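You operate a simulated robot arm through the tools that you are given. There is no shell and no other tool. Be economical: measure what you need, move in short steps, check, and stop when the job is done.

You are at the controls of a simulated two-armed robot. One attempt, no reset.

Task
Put the green bowler hat on the blue bay. Then put the purple letter tile marked "o" from the packing table top on the orange bay. Then put the panes box on the cubby ledge. Then switch the green outlet switch on. Then put the green letter tile from the light rack top on top of the white battery pack. Then take the teal filter and leave it on the clear front of the round table. Then fetch the black camera battery and set it on the purple-topped cable cover. Then shut the right panel flap. Do these in the order given. Set down upright: panes box, black camera battery.

It is judged by the outcome, as a careful person would: the job done as asked, and still so three seconds after it is handed in. It fails if anything else is knocked over, pushed out of place, dropped, spilled or broken. A push-on lid holds only when it is set on centred and level and pressed home; a screw cap is set on level and turned clockwise until tight.

Robot
Two 7-joint arms with two-finger parallel grippers on one trunk, on a base that drives. Base frame: it is fixed to the floor where the robot stands at the start and does not move with it; the origin is under the middle of the robot, x ahead of it, y to its left, z up. Readings come in m, rad, newtons and seconds.
The left shoulder is at the start at [0.077, 0.182, 1.062], the right one opposite. With the tool pointing down near the work surface each hand reaches from about 0.1 to 0.3 m from the robot's upright axis, wherever it stands, measured 20 degrees to its own side. Places, roughly: black camera battery [-3.25, 1, 0.75]; blue bay (20x22 cm) [-0.22, -2.82, 0.8]; clear front of the round table (32x24 cm) [-3.28, -1.58, 0.72]; cubby ledge (52x20 cm) [0.46, -0.88, 0.8]; green bowler hat (9x10x5 cm) [0.5, -0.1, 0.8]; green letter tile [-2.25, -3.25, 0.75]; green outlet switch [-2.6, -2.8, 1.1]; orange bay (20x22 cm) [-0.44, -2.82, 0.8]; panes box [0, -2.75, 0.75]; purple letter tile [0, -2.75, 0.75]; purple-topped cable cover [0.5, -2, 0.25]; right panel flap [-1.4, -3, 1]; teal filter (12x14x2 cm) [-1.9, -2.9, 0.9]; white battery pack [-2.25, -3, 1]. Payload 3.91 kg a hand.
Tool frame (each hand has its own): the origin (TCP) lies between the finger pads and is the grasp point; the fingertips stand 0.03 m ahead of it; z points along the fingers, y is the line along which they close. The gripper opens to 0.11 m. The fingers are 0.02 m wide and 0.01 m thick; the gripper's body (0.048 by 0.112 m) begins 0.055 m behind the TCP.
Orientation is told as [roll, pitch, yaw] about the base's x, y, z axes, in that order, counted from this pose: with the fingers straight down and closing along the base's y, the tool's x points along the base's -x, its y along +y and its z along -z.

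Tools
- The arms move only by the tool jog_arm. It takes "left_plan", "right_plan" or both (then of equal length, played together; a hand with none holds still); each is one flat list of numbers, 7 for each row, row after row: the shift along the tool's x, y, z in mm, then the turn, a rotation vector about the tool's x, y, z in degrees, then the closure, from 0 (fully open) to 1 (shut). In form: [tx, ty, tz, rx, ry, rz, gripper, tx, ty, tz, rx, ry, rz, gripper, ...]. A call has 1 to 20 rows; each row shifts and turns the commanded pose from where the row before left it, along the tool's axes as they then stand. Each row takes 0.2 s and may step no farther than 0.05 m and 0.15 rad from the row before; otherwise, or with a gripper value out of range, the whole call is refused. A pose out of reach is approached as far as the arm can. The call stops where the force on the tool passes 40 N (or 10 N more than at its start, if that is more) or the arm is blocked; 0.2 s more then pass. Each finger travels about 0.072 m/s and halts on what it meets, pressing with about 21 N; the grip force reading is that of the motor and also rises with nothing between the fingers. The clock runs only during rows and for 0.2 s after the last one: add rows that do not move to give the fingers time. It gives the time, the measured TCP pose, the force on the tool (base axes), the opening and the grip force at its end, in the units of the frame above (readings bear some noise), with the torque about the TCP (base axes, N m) and any sound that the robot's microphone picked up, and new pictures: "show" is both (left out), scene, wrist or none (wrist: the cameras of the hands that moved).
- Cameras (640 x 400 px; columns grow to the right, rows downward): "scene" is now at [0.2226, -0.0331, 1.2475]; the picture's right is [-0.29, -0.96, 0.00], its down [-0.55, 0.17, -0.82] and it looks along [0.78, -0.24, -0.58] (base axes); focal length 228 px, centre (320, 200). "left" rides on the left gripper at [0.072, -0.017, -0.103] in its tool frame; the picture's right is [0.23, 0.97, 0.00], its down [-0.76, 0.18, -0.62] and it looks along [-0.61, 0.14, 0.78] (tool axes); focal length 222 px, centre (320, 200). "right" rides on the right gripper at [0.072, 0.017, -0.103] in its tool frame; the picture's right is [-0.23, 0.97, 0.00], its down [-0.76, -0.18, -0.62] and it looks along [-0.61, -0.14, 0.78] (tool axes); focal length 222 px, centre (320, 200). There is no depth. A picture from a camera that has moved, and an enlarged one, comes with that camera's place and axes in the base frame and with its lens. The place of the scene camera against the robot may be out by one fixed shift of up to 0.012 m in any direction.
- lift_body(by): slides the trunk up (or, below 0, down) by that many m; the arms and the scene camera ride with it, the base frame stays. It gives what a move gives, with no picture.
- drive_base(legs): drives the robot by 1 to 6 legs, each [ahead, left, turn to the left] in m, m and rad, along the robot's own axes; the way and the turn of a leg run together, so that a leg with both is an arc; at most 1.5 m and 3.142 rad a leg. The arms and the cameras ride along, it lands a little off, and it stops where it bumps. It gives what a move gives, and a new picture of the scene camera.
- head_to(pan, tilt): turns the head with the scene camera to pan (to the left, within 1.396 rad either way) and tilt (down, from -0.506 to 1.204), counted from straight ahead of the robot. It gives what a move gives, and a new picture of the scene camera.
- enlarge(camera, box): a new picture of the part [left, top, right, bottom] of that camera's present view, enlarged. The clock stands still meanwhile.
- job_done(): hands the job in; it is judged then, once.

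Work in short steps. Places have to be worked out from the pictures, the camera data and where the tool is seen: move nearer, look again, correct. Check each grasp and each placing, and mend what went wrong. You have 207 turns and 260 pictures in all, those below and enlarged ones among them. Open the grippers and draw the arms clear of the work before you hand the job in, unless the task says otherwise; then end with one line.

The tools are called after "Call:" as a command line: name --argument value ..., lists and objects as JSON in quotes. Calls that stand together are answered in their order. jog_arm: Moves the arms, as the interface text tells. Its arguments: {"type":"object","properties":{"left_plan":{"type":"array","items":{"type":"number"}},"right_plan":{"type":"array","items":{"type":"number"}},"show":{"type":"string","enum":["both","scene","wrist","none"]}},"required":[]} The other tools are called the same way: lift_body (by) slides the trunk up or down; drive_base (legs) drives the base; head_to (pan, tilt) turns the head that bears the scene camera; enlarge (camera, box) takes an enlarged picture of a part of a camera's view; job_done () hands the job in.

At the start:

```text
clock: 0.0
left_tcp_pos: [0.3583, 0.0705, 1.0522]
left_orientation: [0.0, 0.0, 0.001]
left_wrist_force: [0.0, -0.2, 0.3]
left_torque: [-0.02, -0.01, -0.02]
left_grip_width: 0.1098
left_gripper_force: 0.0
right_tcp_pos: [0.3199, -0.178, 1.1244]
right_orientation: [0.001, 0.0, 0.0]
right_wrist_force: [-0.1, 0.7, 0.4]
right_torque: [-0.01, -0.03, 0.01]
right_grip_width: 0.11
right_gripper_force: 0.1
trunk travel left (down, up): [-0.325, 0.189]
robot x, y, heading: [0.0016, -0.0026, -0.002]
head pan, tilt: [-0.291, 0.613]
```

scene: 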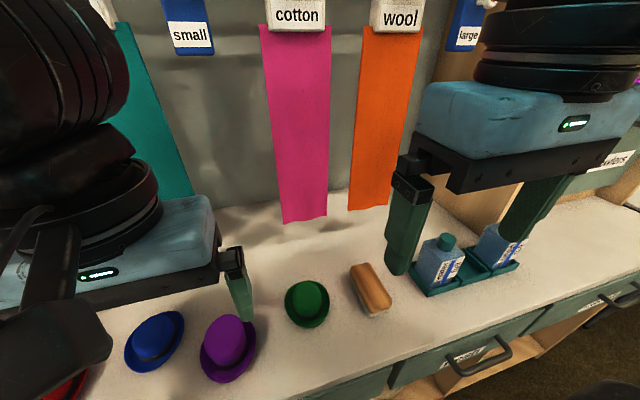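
right: 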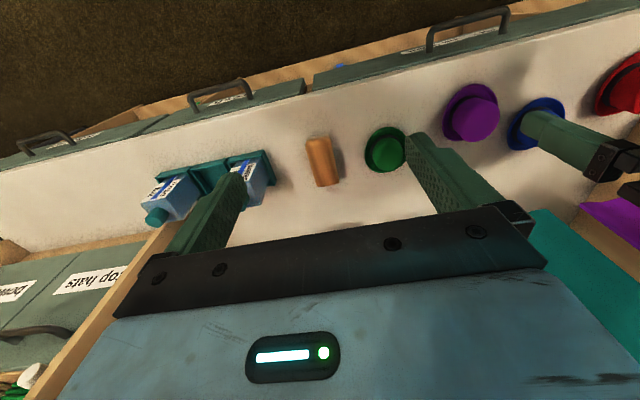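
left: 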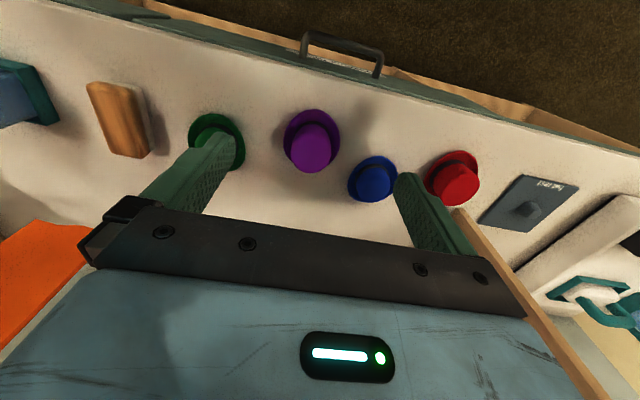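

The green hat looks to be near [0.48, -0.08]. I look straight down to see how the base stands against the table.

Call:
head_to --pan 0 --tilt 1.2

Call:
head_to --pan -1.3 --tilt 0.5

Call:
head_to --pan 1.3 --tilt 0.5

```text
clock: 1.0
left_tcp_pos: [0.3591, 0.0709, 1.0535]
left_orientation: [0.0, -0.001, 0.0]
left_wrist_force: [-0.1, -0.5, -0.2]
left_torque: [0.04, 0.01, 0.01]
left_grip_width: 0.1099
left_gripper_force: 0.0
right_tcp_pos: [0.3203, -0.1781, 1.1242]
right_orientation: [-0.002, 0.008, -0.004]
right_wrist_force: [-0.5, 0.3, -0.3]
right_torque: [0.01, -0.02, 0.01]
right_grip_width: 0.1101
right_gripper_force: 0.0
trunk travel left (down, up): [-0.325, 0.189]
robot x, y, heading: [-0.0034, -0.0023, 0.003]
head pan, tilt: [0.0, 1.201]
camera scene: at [0.2176, -0.0234, 1.2317], right [-0.19, -0.98, 0.0], down [-0.7, 0.14, -0.7], along [0.68, -0.14, -0.72], focal length 228 px, centre (320, 200)
```

scene: 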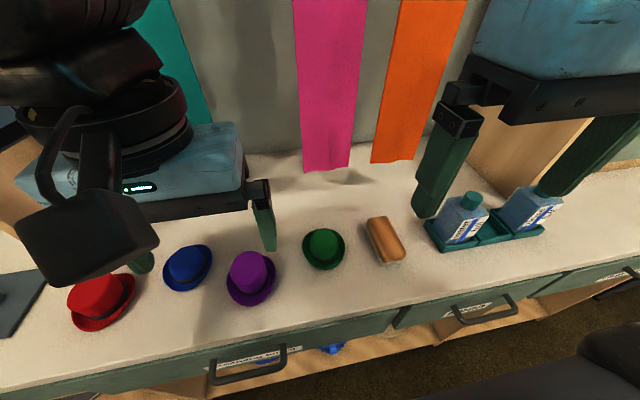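

```text
clock: 2.5
left_tcp_pos: [0.3596, 0.0702, 1.0529]
left_orientation: [0.0, 0.001, 0.001]
left_wrist_force: [0.1, -0.2, -0.1]
left_torque: [0.02, -0.01, -0.01]
left_grip_width: 0.1098
left_gripper_force: 0.2
right_tcp_pos: [0.3201, -0.1777, 1.126]
right_orientation: [0.0, 0.0, 0.0]
right_wrist_force: [-0.1, 0.3, -0.3]
right_torque: [0.02, -0.01, -0.03]
right_grip_width: 0.11
right_gripper_force: 0.1
trunk travel left (down, up): [-0.325, 0.189]
robot x, y, heading: [-0.0014, -0.0028, -0.002]
head pan, tilt: [-1.3, 0.499]
camera scene: at [0.1628, -0.0954, 1.2576], right [-0.96, -0.27, 0.0], down [-0.13, 0.46, -0.88], along [0.24, -0.85, -0.48], focal length 228 px, centre (320, 200)
```

scene: 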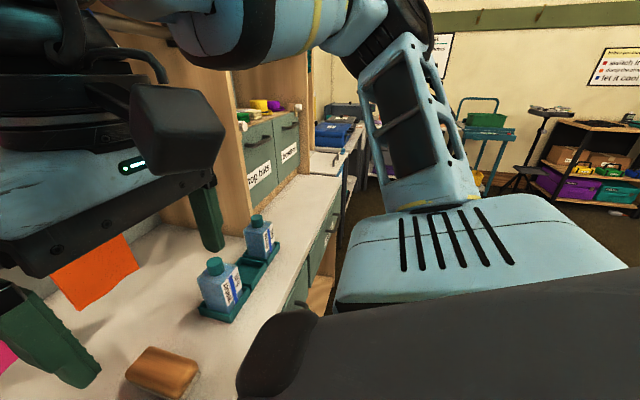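

```text
clock: 4.8
left_tcp_pos: [0.3592, 0.0697, 1.0534]
left_orientation: [-0.001, -0.001, 0.0]
left_wrist_force: [-1.0, 0.2, -0.6]
left_torque: [-0.05, 0.0, 0.02]
left_grip_width: 0.11
left_gripper_force: 0.0
right_tcp_pos: [0.3221, -0.1785, 1.1241]
right_orientation: [-0.005, 0.0, -0.006]
right_wrist_force: [66.1, -18.2, -24.4]
right_torque: [1.32, 5.38, -0.41]
right_grip_width: 0.1102
right_gripper_force: 0.1
trunk travel left (down, up): [-0.325, 0.189]
robot x, y, heading: [-0.0044, -0.0024, 0.005]
head pan, tilt: [1.3, 0.499]
camera scene: at [0.2286, 0.0015, 1.2567], right [0.1, -0.99, 0.0], down [-0.49, -0.05, -0.87], along [0.87, 0.09, -0.49], focal length 228 px, centre (320, 200)
```

scene: 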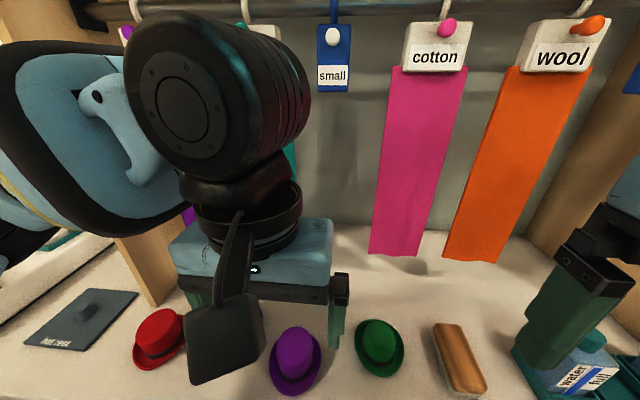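

The head pictures look mid-turn, and the right wrist reads a force. I take a fresh picture to see where the head really stands.

Call:
enlarge --camera "scene" --box '[0, 0, 640, 400]'

Call:
head_to --pan 0 --tilt 0.6

```text
1.00 times, centred on (320, 200) of scene (not enlarged: the box is as wide or as high as the picture)
camera zoom: at [0.2286, 0.0015, 1.2567], right [0.1, -0.99, 0.0], down [-0.49, -0.05, -0.87], along [0.87, 0.09, -0.49], focal length 228 px, centre (320, 200)
```

zoom: 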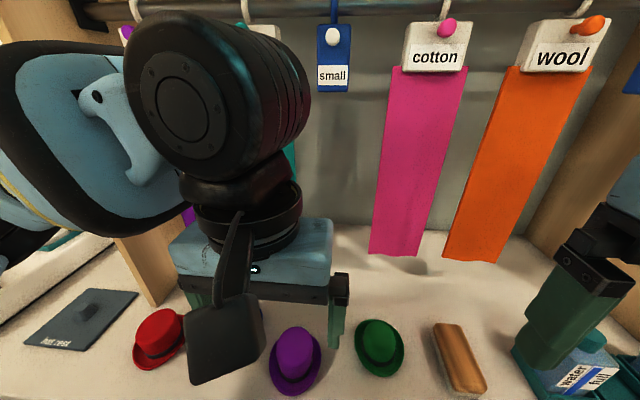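

```text
clock: 6.3
left_tcp_pos: [0.3603, 0.0701, 1.0524]
left_orientation: [0.001, 0.001, -0.001]
left_wrist_force: [0.4, -0.3, 0.3]
left_torque: [-0.03, 0.05, -0.01]
left_grip_width: 0.11
left_gripper_force: 0.1
right_tcp_pos: [0.3201, -0.1762, 1.1271]
right_orientation: [0.002, -0.001, 0.0]
right_wrist_force: [0.0, 0.0, -0.5]
right_torque: [0.0, 0.0, -0.02]
right_grip_width: 0.1099
right_gripper_force: 0.2
trunk travel left (down, up): [-0.325, 0.189]
robot x, y, heading: [-0.0007, 0.0021, -0.001]
head pan, tilt: [0.0, 0.6]
camera scene: at [0.2269, -0.0078, 1.2486], right [0.0, -1.0, 0.0], down [-0.56, 0.0, -0.83], along [0.83, 0.0, -0.56], focal length 228 px, centre (320, 200)
```

scene: 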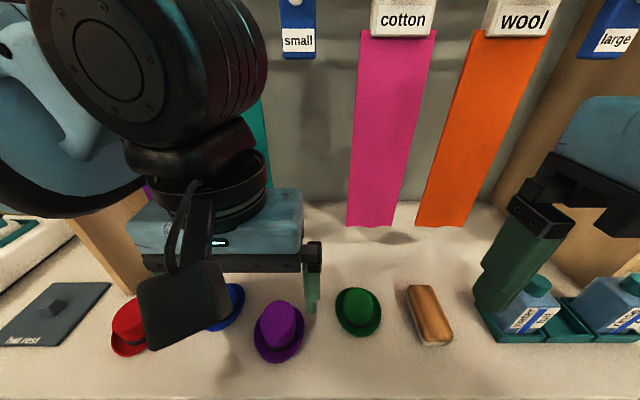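

The table top is at about z 0.79, its front edge near x 0.31, and the hat near [0.485, -0.08]. I creep forward and a little left to find how close the base can come.

Call:
drive_base --legs '[[0.1, 0.05, 0]]'

```text
clock: 7.4
left_tcp_pos: [0.4315, 0.1067, 1.0522]
left_orientation: [0.006, 0.005, -0.002]
left_wrist_force: [0.7, 0.1, -0.7]
left_torque: [0.0, 0.02, 0.0]
left_grip_width: 0.1105
left_gripper_force: 0.1
right_tcp_pos: [0.3937, -0.1407, 1.1267]
right_orientation: [0.003, -0.005, 0.004]
right_wrist_force: [-0.2, 0.2, 0.1]
right_torque: [0.0, 0.0, 0.03]
right_grip_width: 0.1103
right_gripper_force: 0.1
trunk travel left (down, up): [-0.325, 0.189]
robot x, y, heading: [0.0785, 0.0387, 0.006]
head pan, tilt: [0.0, 0.6]
stopped in leg 1: the robot was blocked; the commanded pose is now the measured one
camera scene: at [0.2998, 0.0288, 1.25], right [0.0, -1.0, 0.0], down [-0.56, 0.0, -0.83], along [0.83, 0.01, -0.56], focal length 228 px, centre (320, 200)
```

scene: 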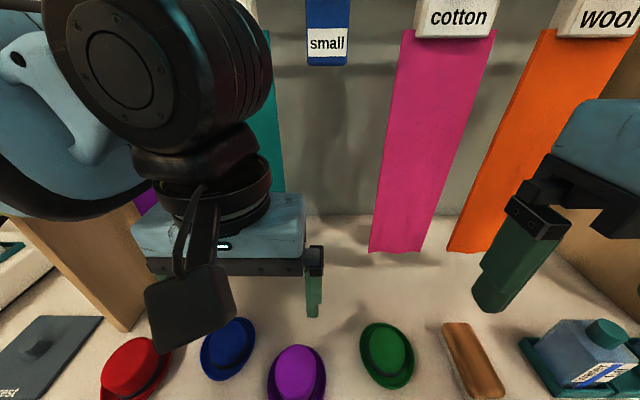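

The base is blocked at x≈0.08. I now test the right hand's reach by moving it to a hover above the hat.

Call:
jog_arm --right_plan '[-23, 15, 43, 0, 0, 0, 0, -23, 15, 43, 0, 0, 0, 0, -22, 15, 43, 0, 0, 0, 0, -22, 15, 43, 0, 0, 0, 0]'

```text
refused: row 1 steps farther than a row can; nothing moved
```

Call:
jog_arm --right_plan '[-18, 12, 35, 0, 0, 0, 0, -18, 12, 35, 0, 0, 0, 0, -18, 12, 35, 0, 0, 0, 0, -18, 12, 35, 0, 0, 0, 0, -18, 12, 35, 0, 0, 0, 0]'

```text
clock: 8.6
left_tcp_pos: [0.4324, 0.1059, 1.0523]
left_orientation: [0.006, 0.005, 0.0]
left_wrist_force: [-0.6, 0.1, -0.4]
left_torque: [-0.03, 0.05, -0.04]
left_grip_width: 0.1101
left_gripper_force: 0.0
right_tcp_pos: [0.4857, -0.0798, 0.9516]
right_orientation: [0.002, -0.008, 0.002]
right_wrist_force: [0.2, 0.3, 0.4]
right_torque: [0.02, -0.02, -0.01]
right_grip_width: 0.1103
right_gripper_force: 0.0
trunk travel left (down, up): [-0.325, 0.189]
robot x, y, heading: [0.081, 0.0419, 0.005]
head pan, tilt: [0.0, 0.6]
camera scene: at [0.2995, 0.0285, 1.2501], right [0.0, -1.0, 0.0], down [-0.56, 0.0, -0.83], along [0.83, 0.0, -0.56], focal length 228 px, centre (320, 200)
camera right: at [0.4107, -0.0641, 1.0544], right [0.22, 0.97, 0.0], down [0.76, -0.18, 0.63], along [0.61, -0.14, -0.78], focal length 222 px, centre (320, 200)
```

scene: 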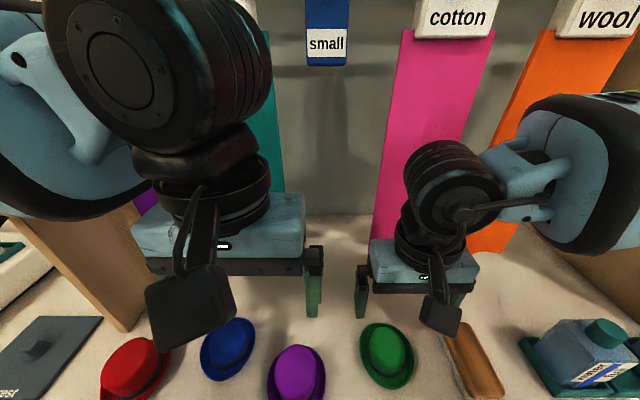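
right: 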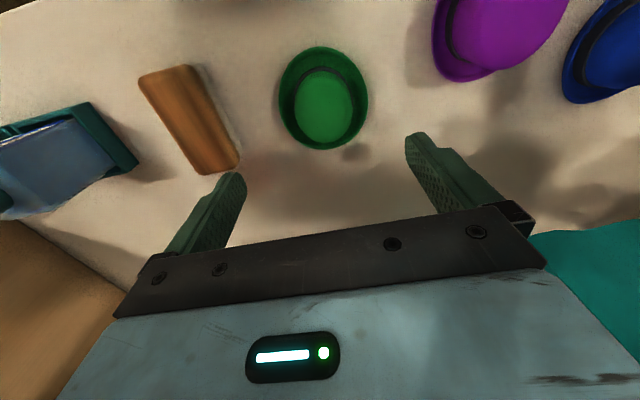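

The hat lies almost directly under the hand at ≈[0.477, -0.075]. I correct slightly and descend part way.

Call:
jog_arm --right_plan '[4, 3, 35, 0, 0, 0, 0, 4, 2, 35, 0, 0, 0, 0, 0, 0, 25, 0, 0, 0, 0]' --show "wrist"

```text
clock: 9.4
left_tcp_pos: [0.4316, 0.1056, 1.0522]
left_orientation: [0.006, 0.006, -0.001]
left_wrist_force: [-0.1, 0.7, 0.2]
left_torque: [0.0, -0.03, 0.04]
left_grip_width: 0.1102
left_gripper_force: 0.1
right_tcp_pos: [0.4784, -0.0747, 0.8575]
right_orientation: [0.002, -0.005, 0.002]
right_wrist_force: [-0.4, -0.3, -0.4]
right_torque: [0.03, -0.02, 0.02]
right_grip_width: 0.11
right_gripper_force: 0.0
trunk travel left (down, up): [-0.325, 0.189]
robot x, y, heading: [0.0832, 0.0401, 0.006]
head pan, tilt: [0.0, 0.6]
camera right: at [0.404, -0.0581, 0.9602], right [0.22, 0.97, 0.0], down [0.76, -0.18, 0.63], along [0.61, -0.14, -0.78], focal length 222 px, centre (320, 200)
```

right: 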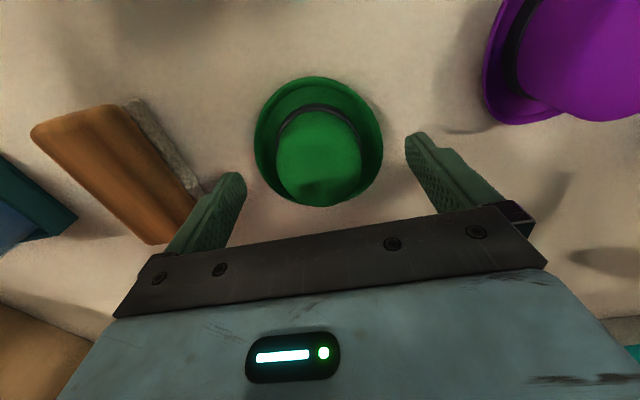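

Brim seems at z≈0.805 and centred at x≈0.470. I shift back 8 mm, lower 10 mm and close on the crown.

Call:
jog_arm --right_plan '[8, 1, 0, 0, 0, 0, 0, 0, 0, 10, 0, 0, 0, 0, 0, 0, 0, 0, 0, 0, 1, 0, 0, 0, 0, 0, 0, 1, 0, 0, 0, 0, 0, 0, 1, 0, 0, 0, 0, 0, 0, 1]' --show "wrist"

```text
clock: 10.8
left_tcp_pos: [0.4312, 0.1065, 1.0509]
left_orientation: [0.008, 0.006, 0.001]
left_wrist_force: [-0.1, -0.1, 0.5]
left_torque: [0.0, -0.05, 0.0]
left_grip_width: 0.1101
left_gripper_force: 0.0
right_tcp_pos: [0.4689, -0.0746, 0.8472]
right_orientation: [0.002, -0.006, 0.003]
right_wrist_force: [0.1, 0.2, 0.0]
right_torque: [-0.01, -0.01, -0.02]
right_grip_width: 0.0556
right_gripper_force: 21.4
trunk travel left (down, up): [-0.325, 0.189]
robot x, y, heading: [0.077, 0.0399, 0.005]
head pan, tilt: [0.0, 0.6]
camera right: at [0.3953, -0.0571, 0.9507], right [0.22, 0.97, 0.0], down [0.76, -0.18, 0.63], along [0.61, -0.14, -0.78], focal length 222 px, centre (320, 200)
```

right: 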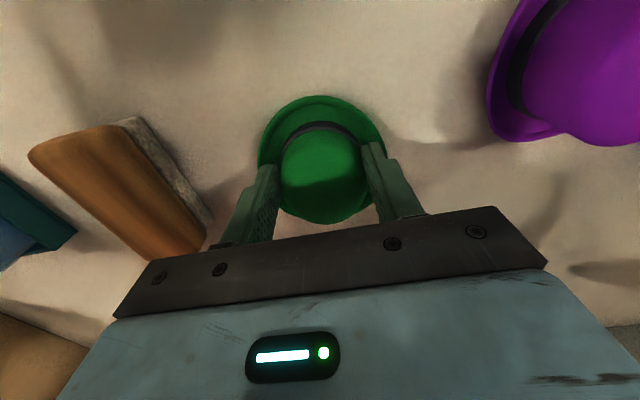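

Crown gripped at 55.6 mm. I lift it and draw the hand in for travelling.

Call:
jog_arm --right_plan '[0, 0, -45, 0, 0, 0, 1, 0, 0, -45, 0, 0, 0, 1, 15, -10, -40, 0, 0, 0, 1, 25, -15, -30, 0, 0, 0, 1, 25, -15, 0, 0, 0, 0, 1, 25, -15, 0, 0, 0, 0, 1]'

Call:
drive_base --legs '[[-0.6, 0, 0], [0, 0, -1.57]]'

```text
clock: 12.2
left_tcp_pos: [0.4315, 0.1068, 1.0513]
left_orientation: [0.009, 0.004, -0.001]
left_wrist_force: [-0.1, 0.2, 0.4]
left_torque: [0.0, -0.03, -0.02]
left_grip_width: 0.1101
left_gripper_force: 0.0
right_tcp_pos: [0.3948, -0.1194, 1.0093]
right_orientation: [0.016, -0.011, -0.021]
right_wrist_force: [0.3, 0.2, -1.3]
right_torque: [0.01, 0.02, 0.04]
right_grip_width: 0.0555
right_gripper_force: 21.4
trunk travel left (down, up): [-0.325, 0.189]
robot x, y, heading: [0.0828, 0.0376, 0.005]
head pan, tilt: [0.0, 0.6]
stopped in row 6 (right hand): the force on the tool passed its limit at 82 N (the readings are from after the stop); the commanded pose is now the measured one
camera scene: at [0.2999, 0.0289, 1.2498], right [0.0, -1.0, 0.0], down [-0.56, 0.0, -0.83], along [0.83, 0.01, -0.56], focal length 228 px, centre (320, 200)
camera right: at [0.3206, -0.104, 1.1121], right [0.25, 0.97, 0.02], down [0.75, -0.2, 0.63], along [0.61, -0.14, -0.78], focal length 222 px, centre (320, 200)
```

scene: 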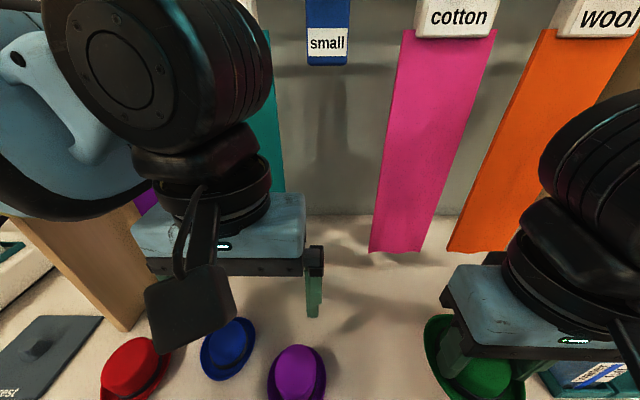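
right: 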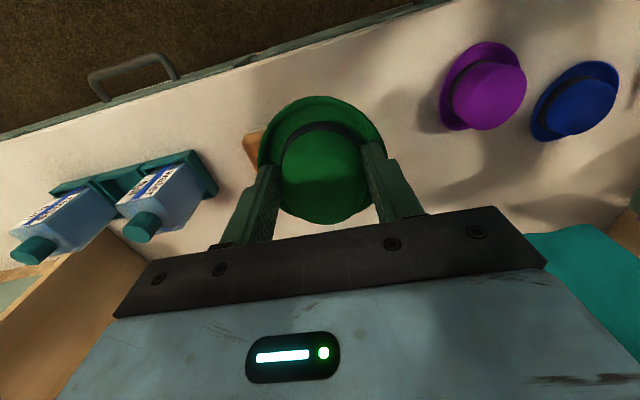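

```text
clock: 19.2
left_tcp_pos: [-0.4245, -0.3147, 1.0479]
left_orientation: [0.004, 0.012, -1.543]
left_wrist_force: [-0.3, -0.1, 0.0]
left_torque: [0.01, 0.01, -0.03]
left_grip_width: 0.1102
left_gripper_force: 0.1
right_tcp_pos: [-0.6526, -0.2843, 1.0078]
right_orientation: [0.012, -0.004, -1.562]
right_wrist_force: [0.9, 0.0, -0.3]
right_torque: [0.13, 0.05, -0.02]
right_grip_width: 0.055
right_gripper_force: 20.5
trunk travel left (down, up): [-0.325, 0.189]
robot x, y, heading: [-0.505, 0.0364, -1.534]
head pan, tilt: [0.0, 0.6]
camera scene: at [-0.4976, -0.1945, 1.2486], right [-1.0, -0.03, 0.0], down [-0.02, 0.56, -0.83], along [0.03, -0.82, -0.56], focal length 228 px, centre (320, 200)
```

scene: 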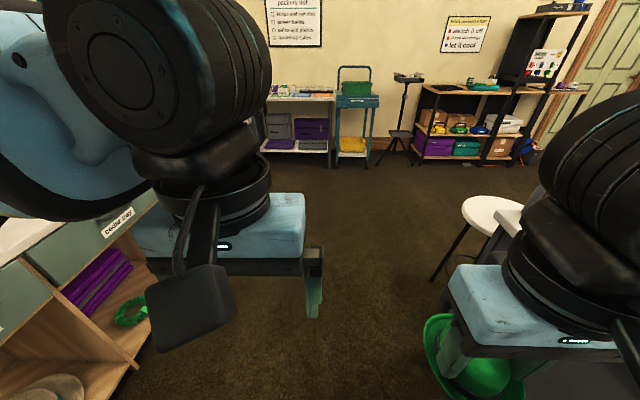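

Hat still held. The packing table is ahead; I drive toward it and straighten the heading.

Call:
drive_base --legs '[[0, 0, -0.037], [1.5, 0, 0], [0.3, 0.3, 0]]'

Call:
head_to --pan 0.2 --tilt 0.6

```text
clock: 21.4
left_tcp_pos: [-0.4349, -0.4248, 1.0474]
left_orientation: [0.003, 0.014, -1.588]
left_wrist_force: [1.1, -0.3, 0.2]
left_torque: [0.02, 0.02, 0.01]
left_grip_width: 0.1104
left_gripper_force: 0.0
right_tcp_pos: [-0.661, -0.3834, 1.0091]
right_orientation: [0.012, -0.006, -1.608]
right_wrist_force: [0.2, 0.0, 0.1]
right_torque: [0.0, 0.0, 0.02]
right_grip_width: 0.0552
right_gripper_force: 20.8
trunk travel left (down, up): [-0.325, 0.189]
robot x, y, heading: [-0.5022, -0.0623, -1.578]
head pan, tilt: [0.0, 0.6]
stopped in leg 2: the robot was blocked; the commanded pose is now the measured one
camera scene: at [-0.5023, -0.3006, 1.2482], right [-1.0, 0.01, 0.0], down [0.01, 0.57, -0.82], along [-0.01, -0.82, -0.57], focal length 228 px, centre (320, 200)
```

scene: 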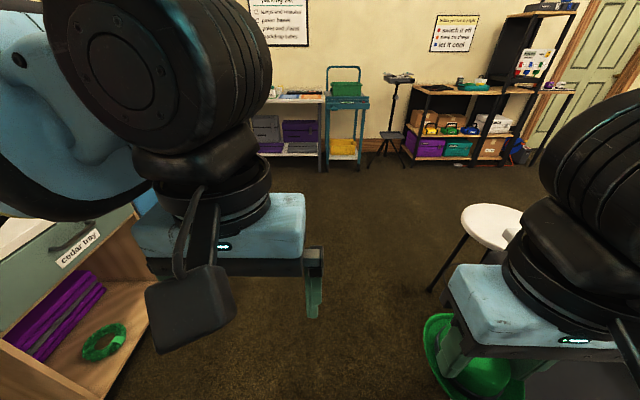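

```text
clock: 22.2
left_tcp_pos: [-0.4361, -0.4222, 1.0489]
left_orientation: [0.004, 0.014, -1.588]
left_wrist_force: [0.3, 1.0, -0.4]
left_torque: [0.02, 0.03, 0.0]
left_grip_width: 0.1099
left_gripper_force: 0.2
right_tcp_pos: [-0.6625, -0.3822, 1.0084]
right_orientation: [0.011, -0.007, -1.608]
right_wrist_force: [-0.2, 0.9, 0.3]
right_torque: [0.05, 0.05, 0.0]
right_grip_width: 0.0547
right_gripper_force: 21.1
trunk travel left (down, up): [-0.325, 0.189]
robot x, y, heading: [-0.5015, -0.0615, -1.582]
head pan, tilt: [0.201, 0.6]
camera scene: at [-0.4857, -0.297, 1.2486], right [-0.98, -0.19, 0.0], down [-0.11, 0.55, -0.83], along [0.15, -0.81, -0.56], focal length 228 px, centre (320, 200)
```

scene: 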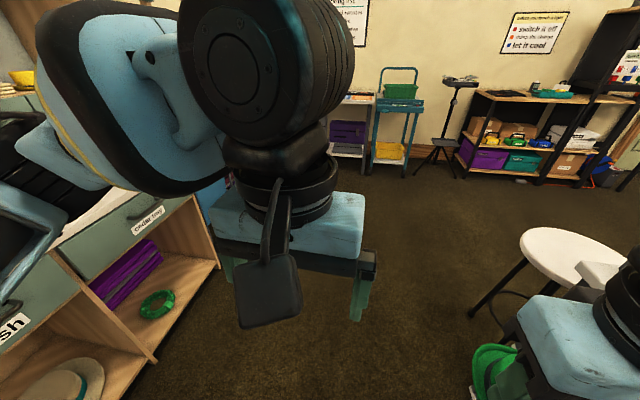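

Blocked early by something, perhaps on the right side. I look to the right.

Call:
head_to --pan -0.9 --tilt 0.75

```text
clock: 23.5
left_tcp_pos: [-0.4363, -0.4216, 1.049]
left_orientation: [0.004, 0.014, -1.588]
left_wrist_force: [0.0, 0.0, -0.2]
left_torque: [0.0, 0.02, 0.0]
left_grip_width: 0.1101
left_gripper_force: 0.1
right_tcp_pos: [-0.663, -0.382, 1.0089]
right_orientation: [0.012, -0.008, -1.609]
right_wrist_force: [-0.4, -0.2, -1.1]
right_torque: [-0.01, 0.01, 0.04]
right_grip_width: 0.0549
right_gripper_force: 21.0
trunk travel left (down, up): [-0.325, 0.189]
robot x, y, heading: [-0.5023, -0.0623, -1.58]
head pan, tilt: [-0.901, 0.75]
camera scene: at [-0.5677, -0.2611, 1.2357], right [-0.61, 0.79, 0.0], down [0.54, 0.42, -0.73], along [-0.58, -0.45, -0.68], focal length 228 px, centre (320, 200)
```

scene: 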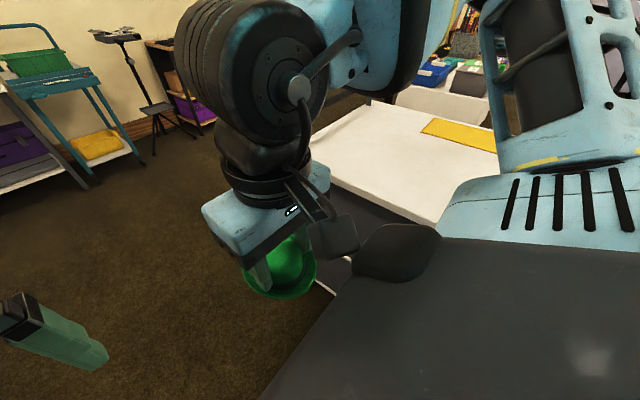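

A white table edge lies at x≈-0.77 on my right. I shift left 0.25 and drive on.

Call:
drive_base --legs '[[-0.03, 0.25, 0], [1.4, 0, 0.005], [0.4, 0.1, 0]]'

Call:
head_to --pan 0.0 --tilt 0.6

```text
clock: 35.1
left_tcp_pos: [-0.135, -2.2156, 1.0496]
left_orientation: [0.002, 0.013, -1.625]
left_wrist_force: [0.2, 0.6, -0.3]
left_torque: [-0.01, 0.01, -0.02]
left_grip_width: 0.1099
left_gripper_force: 0.1
right_tcp_pos: [-0.3594, -2.1662, 1.0083]
right_orientation: [0.012, -0.006, -1.645]
right_wrist_force: [-0.2, 0.5, -0.1]
right_torque: [0.03, -0.01, 0.01]
right_grip_width: 0.0547
right_gripper_force: 21.0
trunk travel left (down, up): [-0.325, 0.189]
robot x, y, heading: [-0.1862, -1.8537, -1.618]
head pan, tilt: [-0.901, 0.75]
camera scene: at [-0.2597, -2.049, 1.2356], right [-0.58, 0.81, 0.0], down [0.55, 0.4, -0.73], along [-0.59, -0.43, -0.68], focal length 228 px, centre (320, 200)
```

scene: 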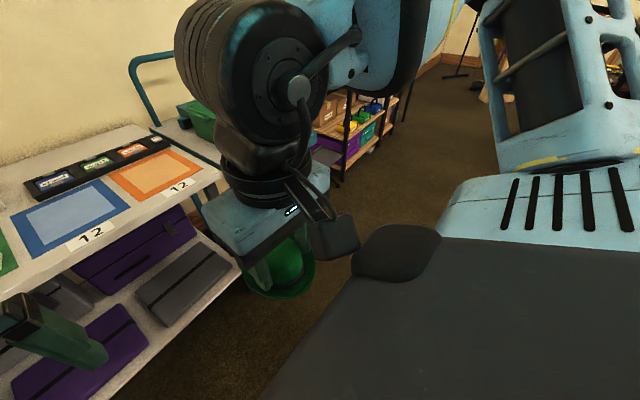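

```text
clock: 36.4
left_tcp_pos: [-0.1356, -2.2141, 1.0492]
left_orientation: [0.005, 0.011, -1.625]
left_wrist_force: [-0.5, -0.8, -0.1]
left_torque: [0.01, 0.0, 0.0]
left_grip_width: 0.1099
left_gripper_force: 0.1
right_tcp_pos: [-0.3597, -2.1658, 1.0075]
right_orientation: [0.012, -0.008, -1.644]
right_wrist_force: [-0.2, -0.5, -1.4]
right_torque: [0.01, 0.02, -0.01]
right_grip_width: 0.0546
right_gripper_force: 21.2
trunk travel left (down, up): [-0.325, 0.189]
robot x, y, heading: [-0.1847, -1.8537, -1.621]
head pan, tilt: [0.0, 0.6]
camera scene: at [-0.1968, -2.0886, 1.2486], right [-1.0, 0.05, 0.0], down [0.03, 0.56, -0.83], along [-0.04, -0.82, -0.57], focal length 228 px, centre (320, 200)
```

scene: 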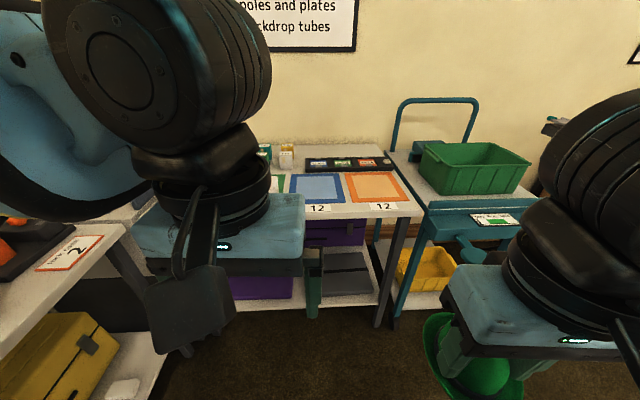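

Bays located: blue ≈[-0.217,-2.82], top at z≈0.8. I straighten, and move to place the right hand in line with the blue bay.

Call:
drive_base --legs '[[0, 0, 0.05], [0.2, 0.11, 0], [0.32, 0, 0]]'

```text
clock: 40.2
left_tcp_pos: [-0.0066, -2.7324, 1.0489]
left_orientation: [0.004, 0.012, -1.567]
left_wrist_force: [-0.3, 0.0, 0.9]
left_torque: [-0.02, 0.03, 0.0]
left_grip_width: 0.1102
left_gripper_force: 0.0
right_tcp_pos: [-0.2354, -2.6958, 1.008]
right_orientation: [0.013, -0.005, -1.588]
right_wrist_force: [-0.4, 1.0, 0.4]
right_torque: [0.05, 0.01, 0.02]
right_grip_width: 0.0538
right_gripper_force: 21.3
trunk travel left (down, up): [-0.325, 0.189]
robot x, y, heading: [-0.0778, -2.3752, -1.555]
head pan, tilt: [0.0, 0.6]
camera scene: at [-0.0769, -2.6098, 1.2485], right [-1.0, -0.01, 0.0], down [-0.01, 0.57, -0.82], along [0.01, -0.82, -0.57], focal length 228 px, centre (320, 200)
```

scene: 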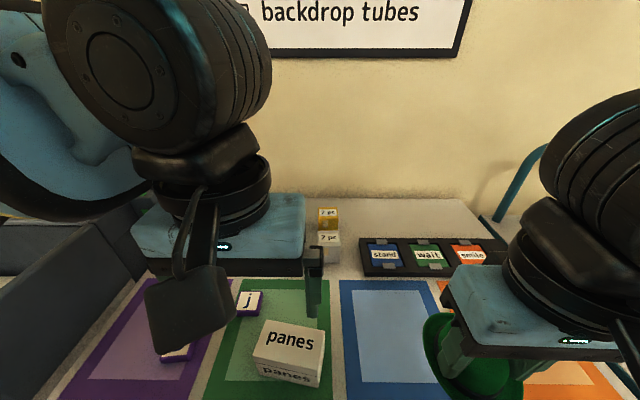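

Blue bay centre ≈[-0.222,-2.822]. I carry the hat over it and lower part way.

Call:
jog_arm --right_plan '[-42, 5, 0, 0, 0, 0, 1, -42, 5, 0, 0, 0, 0, 1, -42, 5, 0, 0, 0, 0, 1, 0, 0, 45, 0, 0, 0, 1, 0, 0, 45, 0, 0, 0, 1, 0, 0, 38, 0, 0, 0, 1]'

```text
clock: 41.6
left_tcp_pos: [-0.0074, -2.7318, 1.0477]
left_orientation: [0.004, 0.012, -1.566]
left_wrist_force: [0.7, 0.8, 0.7]
left_torque: [0.02, 0.02, 0.04]
left_grip_width: 0.1099
left_gripper_force: 0.0
right_tcp_pos: [-0.221, -2.8242, 0.8814]
right_orientation: [0.014, -0.006, -1.586]
right_wrist_force: [-0.1, 0.2, 0.1]
right_torque: [0.0, -0.01, -0.01]
right_grip_width: 0.0537
right_gripper_force: 21.6
trunk travel left (down, up): [-0.325, 0.189]
robot x, y, heading: [-0.0751, -2.3758, -1.565]
head pan, tilt: [0.0, 0.6]
camera scene: at [-0.0771, -2.6096, 1.2485], right [-1.0, -0.01, 0.0], down [-0.01, 0.57, -0.82], along [0.01, -0.82, -0.57], focal length 228 px, centre (320, 200)
camera right: at [-0.2051, -2.7519, 0.9846], right [0.97, -0.24, 0.01], down [-0.2, -0.75, 0.63], along [-0.14, -0.61, -0.78], focal length 222 px, centre (320, 200)
```

scene: 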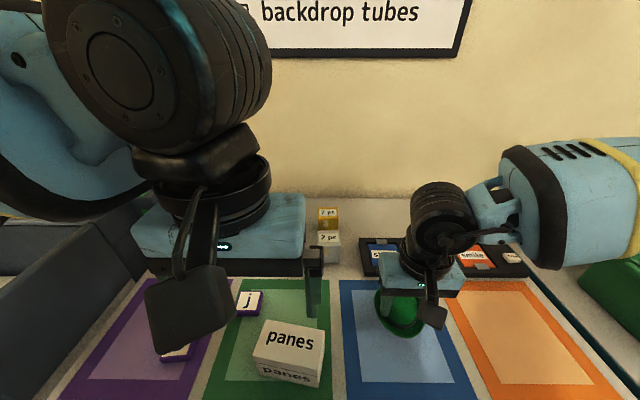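
right: 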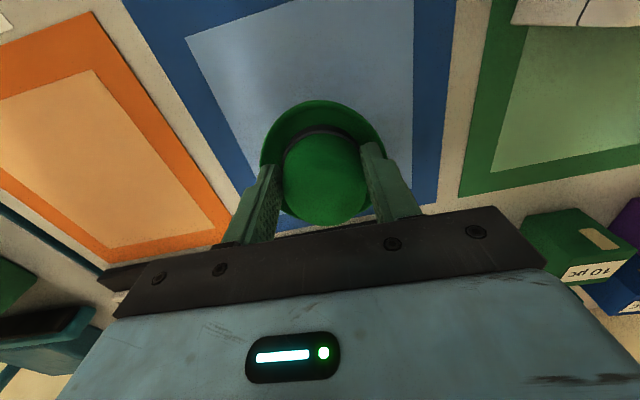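

The hat is centred over the bay. I lower in small steps to contact.

Call:
jog_arm --right_plan '[0, 0, 28, 0, 0, 0, 1, 0, 0, 3, 0, 0, 0, 1, 0, 0, 2, 0, 0, 0, 1, 0, 0, 0, 0, 0, 0, 1]' --show "wrist"

```text
clock: 42.6
left_tcp_pos: [-0.0079, -2.7302, 1.0488]
left_orientation: [0.005, 0.011, -1.567]
left_wrist_force: [-0.2, 0.4, 0.2]
left_torque: [0.02, 0.0, 0.04]
left_grip_width: 0.1099
left_gripper_force: 0.1
right_tcp_pos: [-0.2201, -2.8217, 0.8506]
right_orientation: [0.014, -0.015, -1.588]
right_wrist_force: [-8.8, -1.6, 31.6]
right_torque: [-0.28, 0.58, -0.05]
right_grip_width: 0.0529
right_gripper_force: 21.2
trunk travel left (down, up): [-0.325, 0.189]
robot x, y, heading: [-0.0772, -2.3733, -1.56]
head pan, tilt: [0.0, 0.6]
camera right: at [-0.2041, -2.75, 0.953], right [0.97, -0.24, 0.02], down [-0.2, -0.75, 0.63], along [-0.14, -0.61, -0.78], focal length 222 px, centre (320, 200)
```

right: 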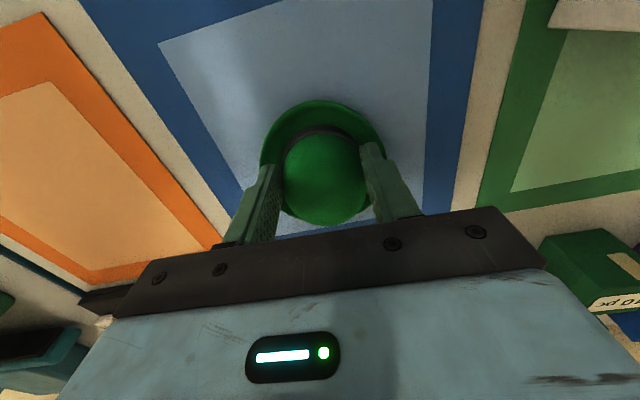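

The hat is on the bay. I open fully and rise.

Call:
jog_arm --right_plan '[0, 0, -2, 0, 0, 0, 1, 0, 0, 0, 0, 0, 0, 0.4, 0, 0, 0, 0, 0, 0, 0, 0, 0, 0, 0, 0, 0, 0, 0, 0, 0, 0, 0, 0, 0, 0, 0, -45, 0, 0, 0, 0, 0, 0, -45, 0, 0, 0, 0, 0, 0, -45, 0, 0, 0, 0]'

```text
clock: 44.4
left_tcp_pos: [-0.007, -2.7312, 1.0492]
left_orientation: [0.003, 0.01, -1.567]
left_wrist_force: [-0.2, -0.1, -0.3]
left_torque: [-0.03, 0.0, 0.02]
left_grip_width: 0.1099
left_gripper_force: 0.0
right_tcp_pos: [-0.2185, -2.8222, 0.9852]
right_orientation: [0.012, -0.006, -1.586]
right_wrist_force: [-0.6, 0.1, -0.2]
right_torque: [0.0, 0.01, 0.04]
right_grip_width: 0.1102
right_gripper_force: 0.0
trunk travel left (down, up): [-0.325, 0.189]
robot x, y, heading: [-0.0777, -2.3739, -1.561]
head pan, tilt: [0.0, 0.6]
camera scene: at [-0.0766, -2.6086, 1.2487], right [-1.0, -0.01, 0.0], down [-0.01, 0.56, -0.83], along [0.01, -0.83, -0.56], focal length 228 px, centre (320, 200)
camera right: at [-0.2026, -2.7495, 1.0885], right [0.97, -0.24, 0.01], down [-0.2, -0.75, 0.63], along [-0.14, -0.61, -0.78], focal length 222 px, centre (320, 200)
```

scene: 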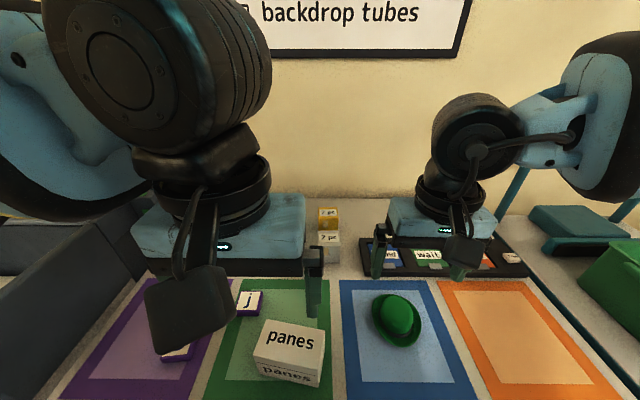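
right: 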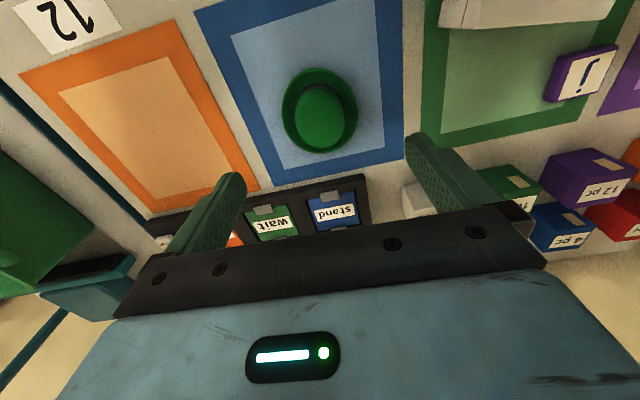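

Hat is well on the blue bay. Now I look for the purple "o" tile with the left wrist camera.

Call:
enlarge --camera "left" --box '[0, 0, 640, 400]'

```text
1.00 times, centred on (320, 200) of left (not enlarged: the box is as wide or as high as the picture)
camera zoom: at [-0.023, -2.6594, 1.1537], right [0.97, 0.23, 0.01], down [0.18, -0.77, 0.62], along [0.15, -0.6, -0.79], focal length 222 px, centre (320, 200)
```

zoom: 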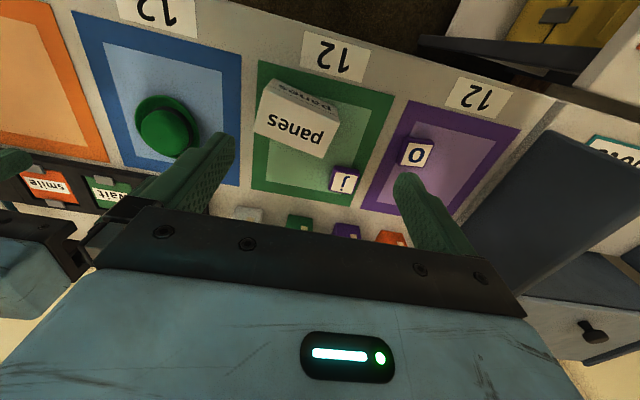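

The "o" tile sits on the purple bay at ≈[0.175,-2.786]. I move the left hand above it.

Call:
jog_arm --left_plan '[-11, 37, 20, 0, 0, 0, 0, -11, 37, 20, 0, 0, 0, 0, -11, 37, 20, 0, 0, 0, 0, -11, 37, 20, 0, 0, 0, 0, -11, 37, 20, 0, 0, 0, 0]'

```text
clock: 45.6
left_tcp_pos: [0.1773, -2.7829, 0.9494]
left_orientation: [0.005, 0.013, -1.568]
left_wrist_force: [0.3, -0.6, -0.2]
left_torque: [0.01, 0.03, -0.03]
left_grip_width: 0.1099
left_gripper_force: 0.0
right_tcp_pos: [-0.2186, -2.8224, 0.9846]
right_orientation: [0.011, -0.007, -1.586]
right_wrist_force: [0.1, -0.2, 0.0]
right_torque: [-0.01, 0.0, 0.02]
right_grip_width: 0.11
right_gripper_force: 0.1
trunk travel left (down, up): [-0.325, 0.189]
robot x, y, heading: [-0.0811, -2.3738, -1.559]
head pan, tilt: [0.0, 0.6]
camera scene: at [-0.0761, -2.6091, 1.2486], right [-1.0, -0.01, 0.0], down [-0.01, 0.56, -0.83], along [0.01, -0.83, -0.56], focal length 228 px, centre (320, 200)
camera left: at [0.1612, -2.7118, 1.0542], right [0.97, 0.23, 0.01], down [0.18, -0.77, 0.62], along [0.15, -0.6, -0.79], focal length 222 px, centre (320, 200)
```

scene: 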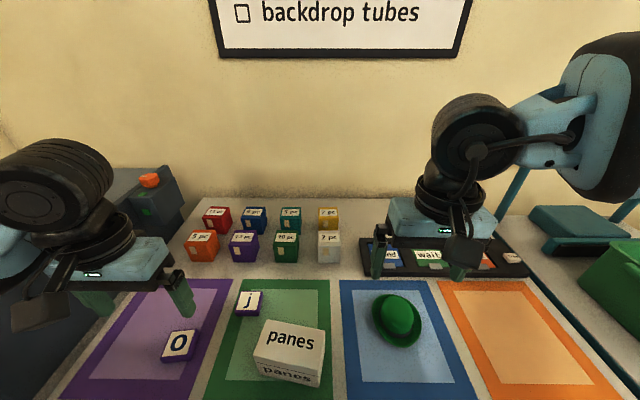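
left: 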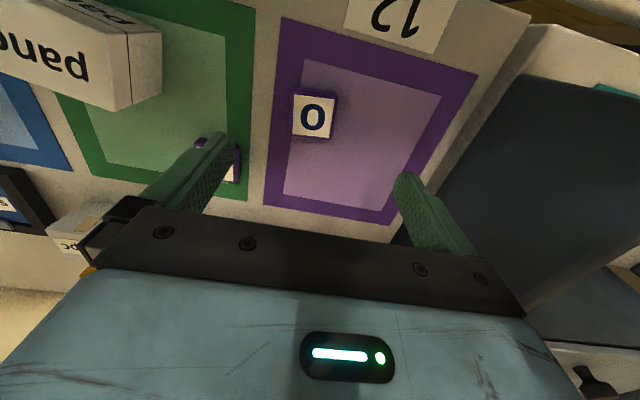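

Tile at [0.174,-2.786], turned about +7°. I align the hand and lower so that fingertips come near the table.

Call:
jog_arm --left_plan '[-3, -3, 35, 0, 0, -7, 0, 0, 0, 40, 0, 0, 0, 0, 0, 0, 34, 0, 0, 0, 0]' --show "wrist"

```text
clock: 46.6
left_tcp_pos: [0.1727, -2.7976, 0.8861]
left_orientation: [-0.007, -0.117, -1.421]
left_wrist_force: [-0.5, -0.1, 0.5]
left_torque: [0.01, 0.0, 0.01]
left_grip_width: 0.1099
left_gripper_force: 0.1
right_tcp_pos: [-0.2303, -2.8128, 0.9857]
right_orientation: [0.027, -0.016, -1.587]
right_wrist_force: [-0.1, 0.3, -0.6]
right_torque: [-0.01, -0.01, 0.01]
right_grip_width: 0.1101
right_gripper_force: 0.2
trunk travel left (down, up): [-0.325, 0.189]
robot x, y, heading: [-0.0777, -2.3721, -1.563]
head pan, tilt: [0.0, 0.6]
stopped in row 3 (left hand): the arm was blocked; the commanded pose is now the measured one
camera left: at [0.145, -2.7171, 0.9814], right [0.93, 0.37, -0.03], down [0.28, -0.65, 0.71], along [0.24, -0.67, -0.71], focal length 222 px, centre (320, 200)
```

left: 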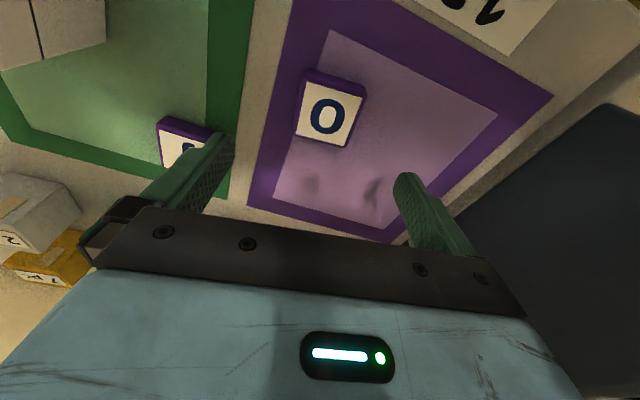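

The left arm was blocked and tilted. I look at the scene to find what it touches.

Call:
head_to --pan 0.6 --tilt 0.5

```text
clock: 47.6
left_tcp_pos: [0.1729, -2.7966, 0.8851]
left_orientation: [-0.006, -0.111, -1.423]
left_wrist_force: [-0.9, -0.6, 0.3]
left_torque: [0.01, -0.02, 0.01]
left_grip_width: 0.1099
left_gripper_force: 0.1
right_tcp_pos: [-0.2286, -2.8122, 0.9889]
right_orientation: [0.026, -0.018, -1.586]
right_wrist_force: [-0.2, -0.9, 0.8]
right_torque: [-0.04, 0.0, 0.02]
right_grip_width: 0.11
right_gripper_force: 0.1
trunk travel left (down, up): [-0.325, 0.189]
robot x, y, heading: [-0.08, -2.3754, -1.561]
head pan, tilt: [0.6, 0.499]
camera scene: at [-0.0399, -2.5812, 1.2607], right [-0.82, -0.57, 0.0], down [-0.26, 0.38, -0.89], along [0.51, -0.72, -0.46], focal length 228 px, centre (320, 200)
```

scene: 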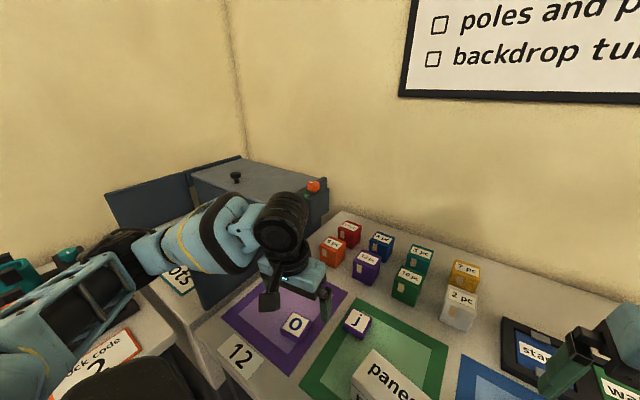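

The left forearm is leaning on the grey cabinet. I raise the left hand, level it, and raise the trunk so that the forearm clears.

Call:
jog_arm --left_plan '[0, 0, -30, 3, 0, 0, 0, 0, 0, -30, 3.4, 0, 0, 0]' --show "none"

Call:
lift_body --by 0.15

```text
clock: 48.2
left_tcp_pos: [0.1849, -2.8002, 0.9322]
left_orientation: [-0.123, -0.08, -1.424]
left_wrist_force: [-0.1, -0.2, 0.4]
left_torque: [0.02, -0.01, 0.0]
left_grip_width: 0.1099
left_gripper_force: 0.2
right_tcp_pos: [-0.2185, -2.8244, 0.9834]
right_orientation: [0.015, -0.005, -1.587]
right_wrist_force: [-0.4, -0.7, 0.0]
right_torque: [0.0, 0.02, -0.04]
right_grip_width: 0.1102
right_gripper_force: 0.1
trunk travel left (down, up): [-0.325, 0.189]
robot x, y, heading: [-0.0792, -2.3772, -1.566]
head pan, tilt: [0.6, 0.499]
```

```text
clock: 50.0
left_tcp_pos: [0.1842, -2.7999, 1.0818]
left_orientation: [-0.124, -0.084, -1.42]
left_wrist_force: [-0.6, 0.2, -0.4]
left_torque: [0.01, 0.0, -0.02]
left_grip_width: 0.1101
left_gripper_force: 0.0
right_tcp_pos: [-0.2193, -2.8228, 1.1344]
right_orientation: [0.013, -0.006, -1.587]
right_wrist_force: [0.3, -0.5, 0.3]
right_torque: [-0.02, 0.01, 0.0]
right_grip_width: 0.11
right_gripper_force: 0.0
trunk travel left (down, up): [-0.475, 0.039]
robot x, y, heading: [-0.0785, -2.3773, -1.558]
head pan, tilt: [0.6, 0.499]
```

I level the left hand (undoing the mistaken tilt) while keeping its height, then check.

Call:
jog_arm --left_plan '[0, 0, 0, -7.1, 0, 0, 0, 0, 0, 0, 0, 4.8, 0, 0]' --show "wrist"

```text
clock: 50.6
left_tcp_pos: [0.1846, -2.7993, 1.0821]
left_orientation: [0.002, -0.001, -1.419]
left_wrist_force: [0.3, -0.3, 0.4]
left_torque: [0.01, 0.02, -0.02]
left_grip_width: 0.1101
left_gripper_force: 0.1
right_tcp_pos: [-0.2178, -2.8224, 1.1346]
right_orientation: [0.012, -0.006, -1.586]
right_wrist_force: [-0.3, -0.2, -0.3]
right_torque: [0.03, -0.01, 0.02]
right_grip_width: 0.1096
right_gripper_force: 0.0
trunk travel left (down, up): [-0.475, 0.039]
robot x, y, heading: [-0.0798, -2.3713, -1.558]
head pan, tilt: [0.6, 0.499]
camera left: at [0.1579, -2.7301, 1.1862], right [0.93, 0.37, 0.0], down [0.29, -0.73, 0.62], along [0.23, -0.58, -0.78], focal length 222 px, centre (320, 200)
```

left: 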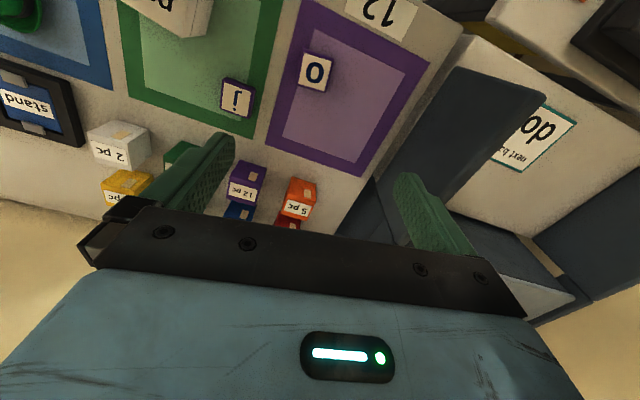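

Tile at [0.1725,-2.7855]. I align over it and descend, with the trunk raised.

Call:
jog_arm --left_plan '[15, -10, 30, 0, 0, 0, 0, 0, 0, 45, 0, 0, 0, 0, 0, 0, 45, 0, 0, 0, 0, 0, 0, 45, 0, 0, 0, 0, 0, 0, 35, 0, 0, 0, 0]'

```text
clock: 51.8
left_tcp_pos: [0.1733, -2.7846, 0.8832]
left_orientation: [0.001, -0.002, -1.419]
left_wrist_force: [-0.2, -0.7, -0.4]
left_torque: [0.0, 0.02, 0.02]
left_grip_width: 0.1101
left_gripper_force: 0.1
right_tcp_pos: [-0.2189, -2.823, 1.1342]
right_orientation: [0.013, -0.006, -1.587]
right_wrist_force: [-0.5, 0.6, 0.6]
right_torque: [0.0, -0.01, 0.0]
right_grip_width: 0.1101
right_gripper_force: 0.0
trunk travel left (down, up): [-0.475, 0.039]
robot x, y, heading: [-0.0778, -2.3748, -1.559]
head pan, tilt: [0.6, 0.499]
camera scene: at [-0.0257, -2.5178, 1.4289], right [-0.82, -0.57, 0.0], down [-0.27, 0.39, -0.88], along [0.5, -0.72, -0.48], focal length 228 px, centre (320, 200)
camera left: at [0.1456, -2.7159, 0.9867], right [0.93, 0.37, 0.0], down [0.29, -0.73, 0.62], along [0.23, -0.58, -0.78], focal length 222 px, centre (320, 200)
```

scene: 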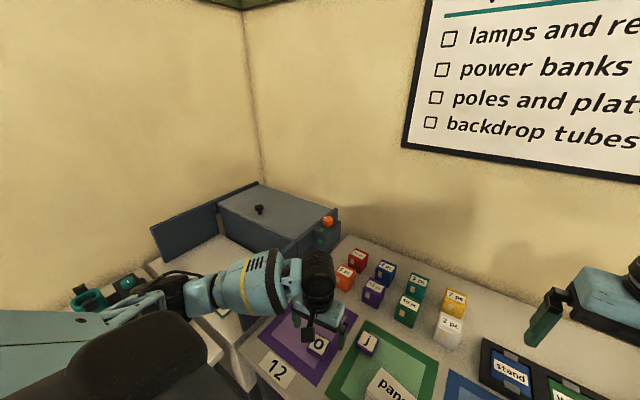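
left: 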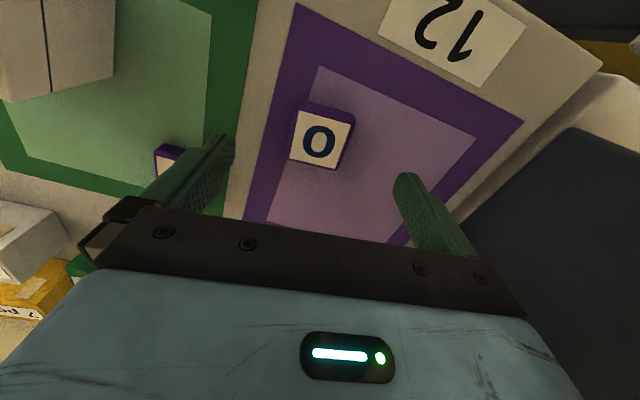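

Well aligned. I descend to fingertips ≈0.806 and close.

Call:
jog_arm --left_plan '[0, 0, 40, 0, 0, 0, 0, 0, 0, 7, 0, 0, 0, 0, 0, 0, 0, 0, 0, 0, 1, 0, 0, 0, 0, 0, 0, 1, 0, 0, 0, 0, 0, 0, 1, 0, 0, 0, 0, 0, 0, 1]' --show "wrist"

```text
clock: 53.2
left_tcp_pos: [0.1732, -2.7854, 0.8353]
left_orientation: [0.001, -0.001, -1.421]
left_wrist_force: [0.1, -0.4, -0.5]
left_torque: [-0.01, -0.01, 0.02]
left_grip_width: 0.0468
left_gripper_force: 20.8
right_tcp_pos: [-0.2182, -2.8218, 1.1342]
right_orientation: [0.011, -0.006, -1.586]
right_wrist_force: [0.0, 0.1, -0.5]
right_torque: [0.0, -0.01, 0.01]
right_grip_width: 0.11
right_gripper_force: 0.0
trunk travel left (down, up): [-0.475, 0.039]
robot x, y, heading: [-0.0783, -2.3757, -1.557]
head pan, tilt: [0.6, 0.499]
camera left: at [0.1468, -2.7163, 0.9399], right [0.93, 0.37, 0.0], down [0.29, -0.73, 0.62], along [0.23, -0.58, -0.78], focal length 222 px, centre (320, 200)
```

left: 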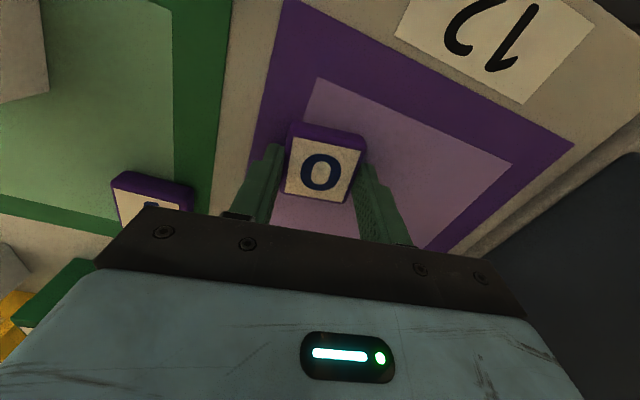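

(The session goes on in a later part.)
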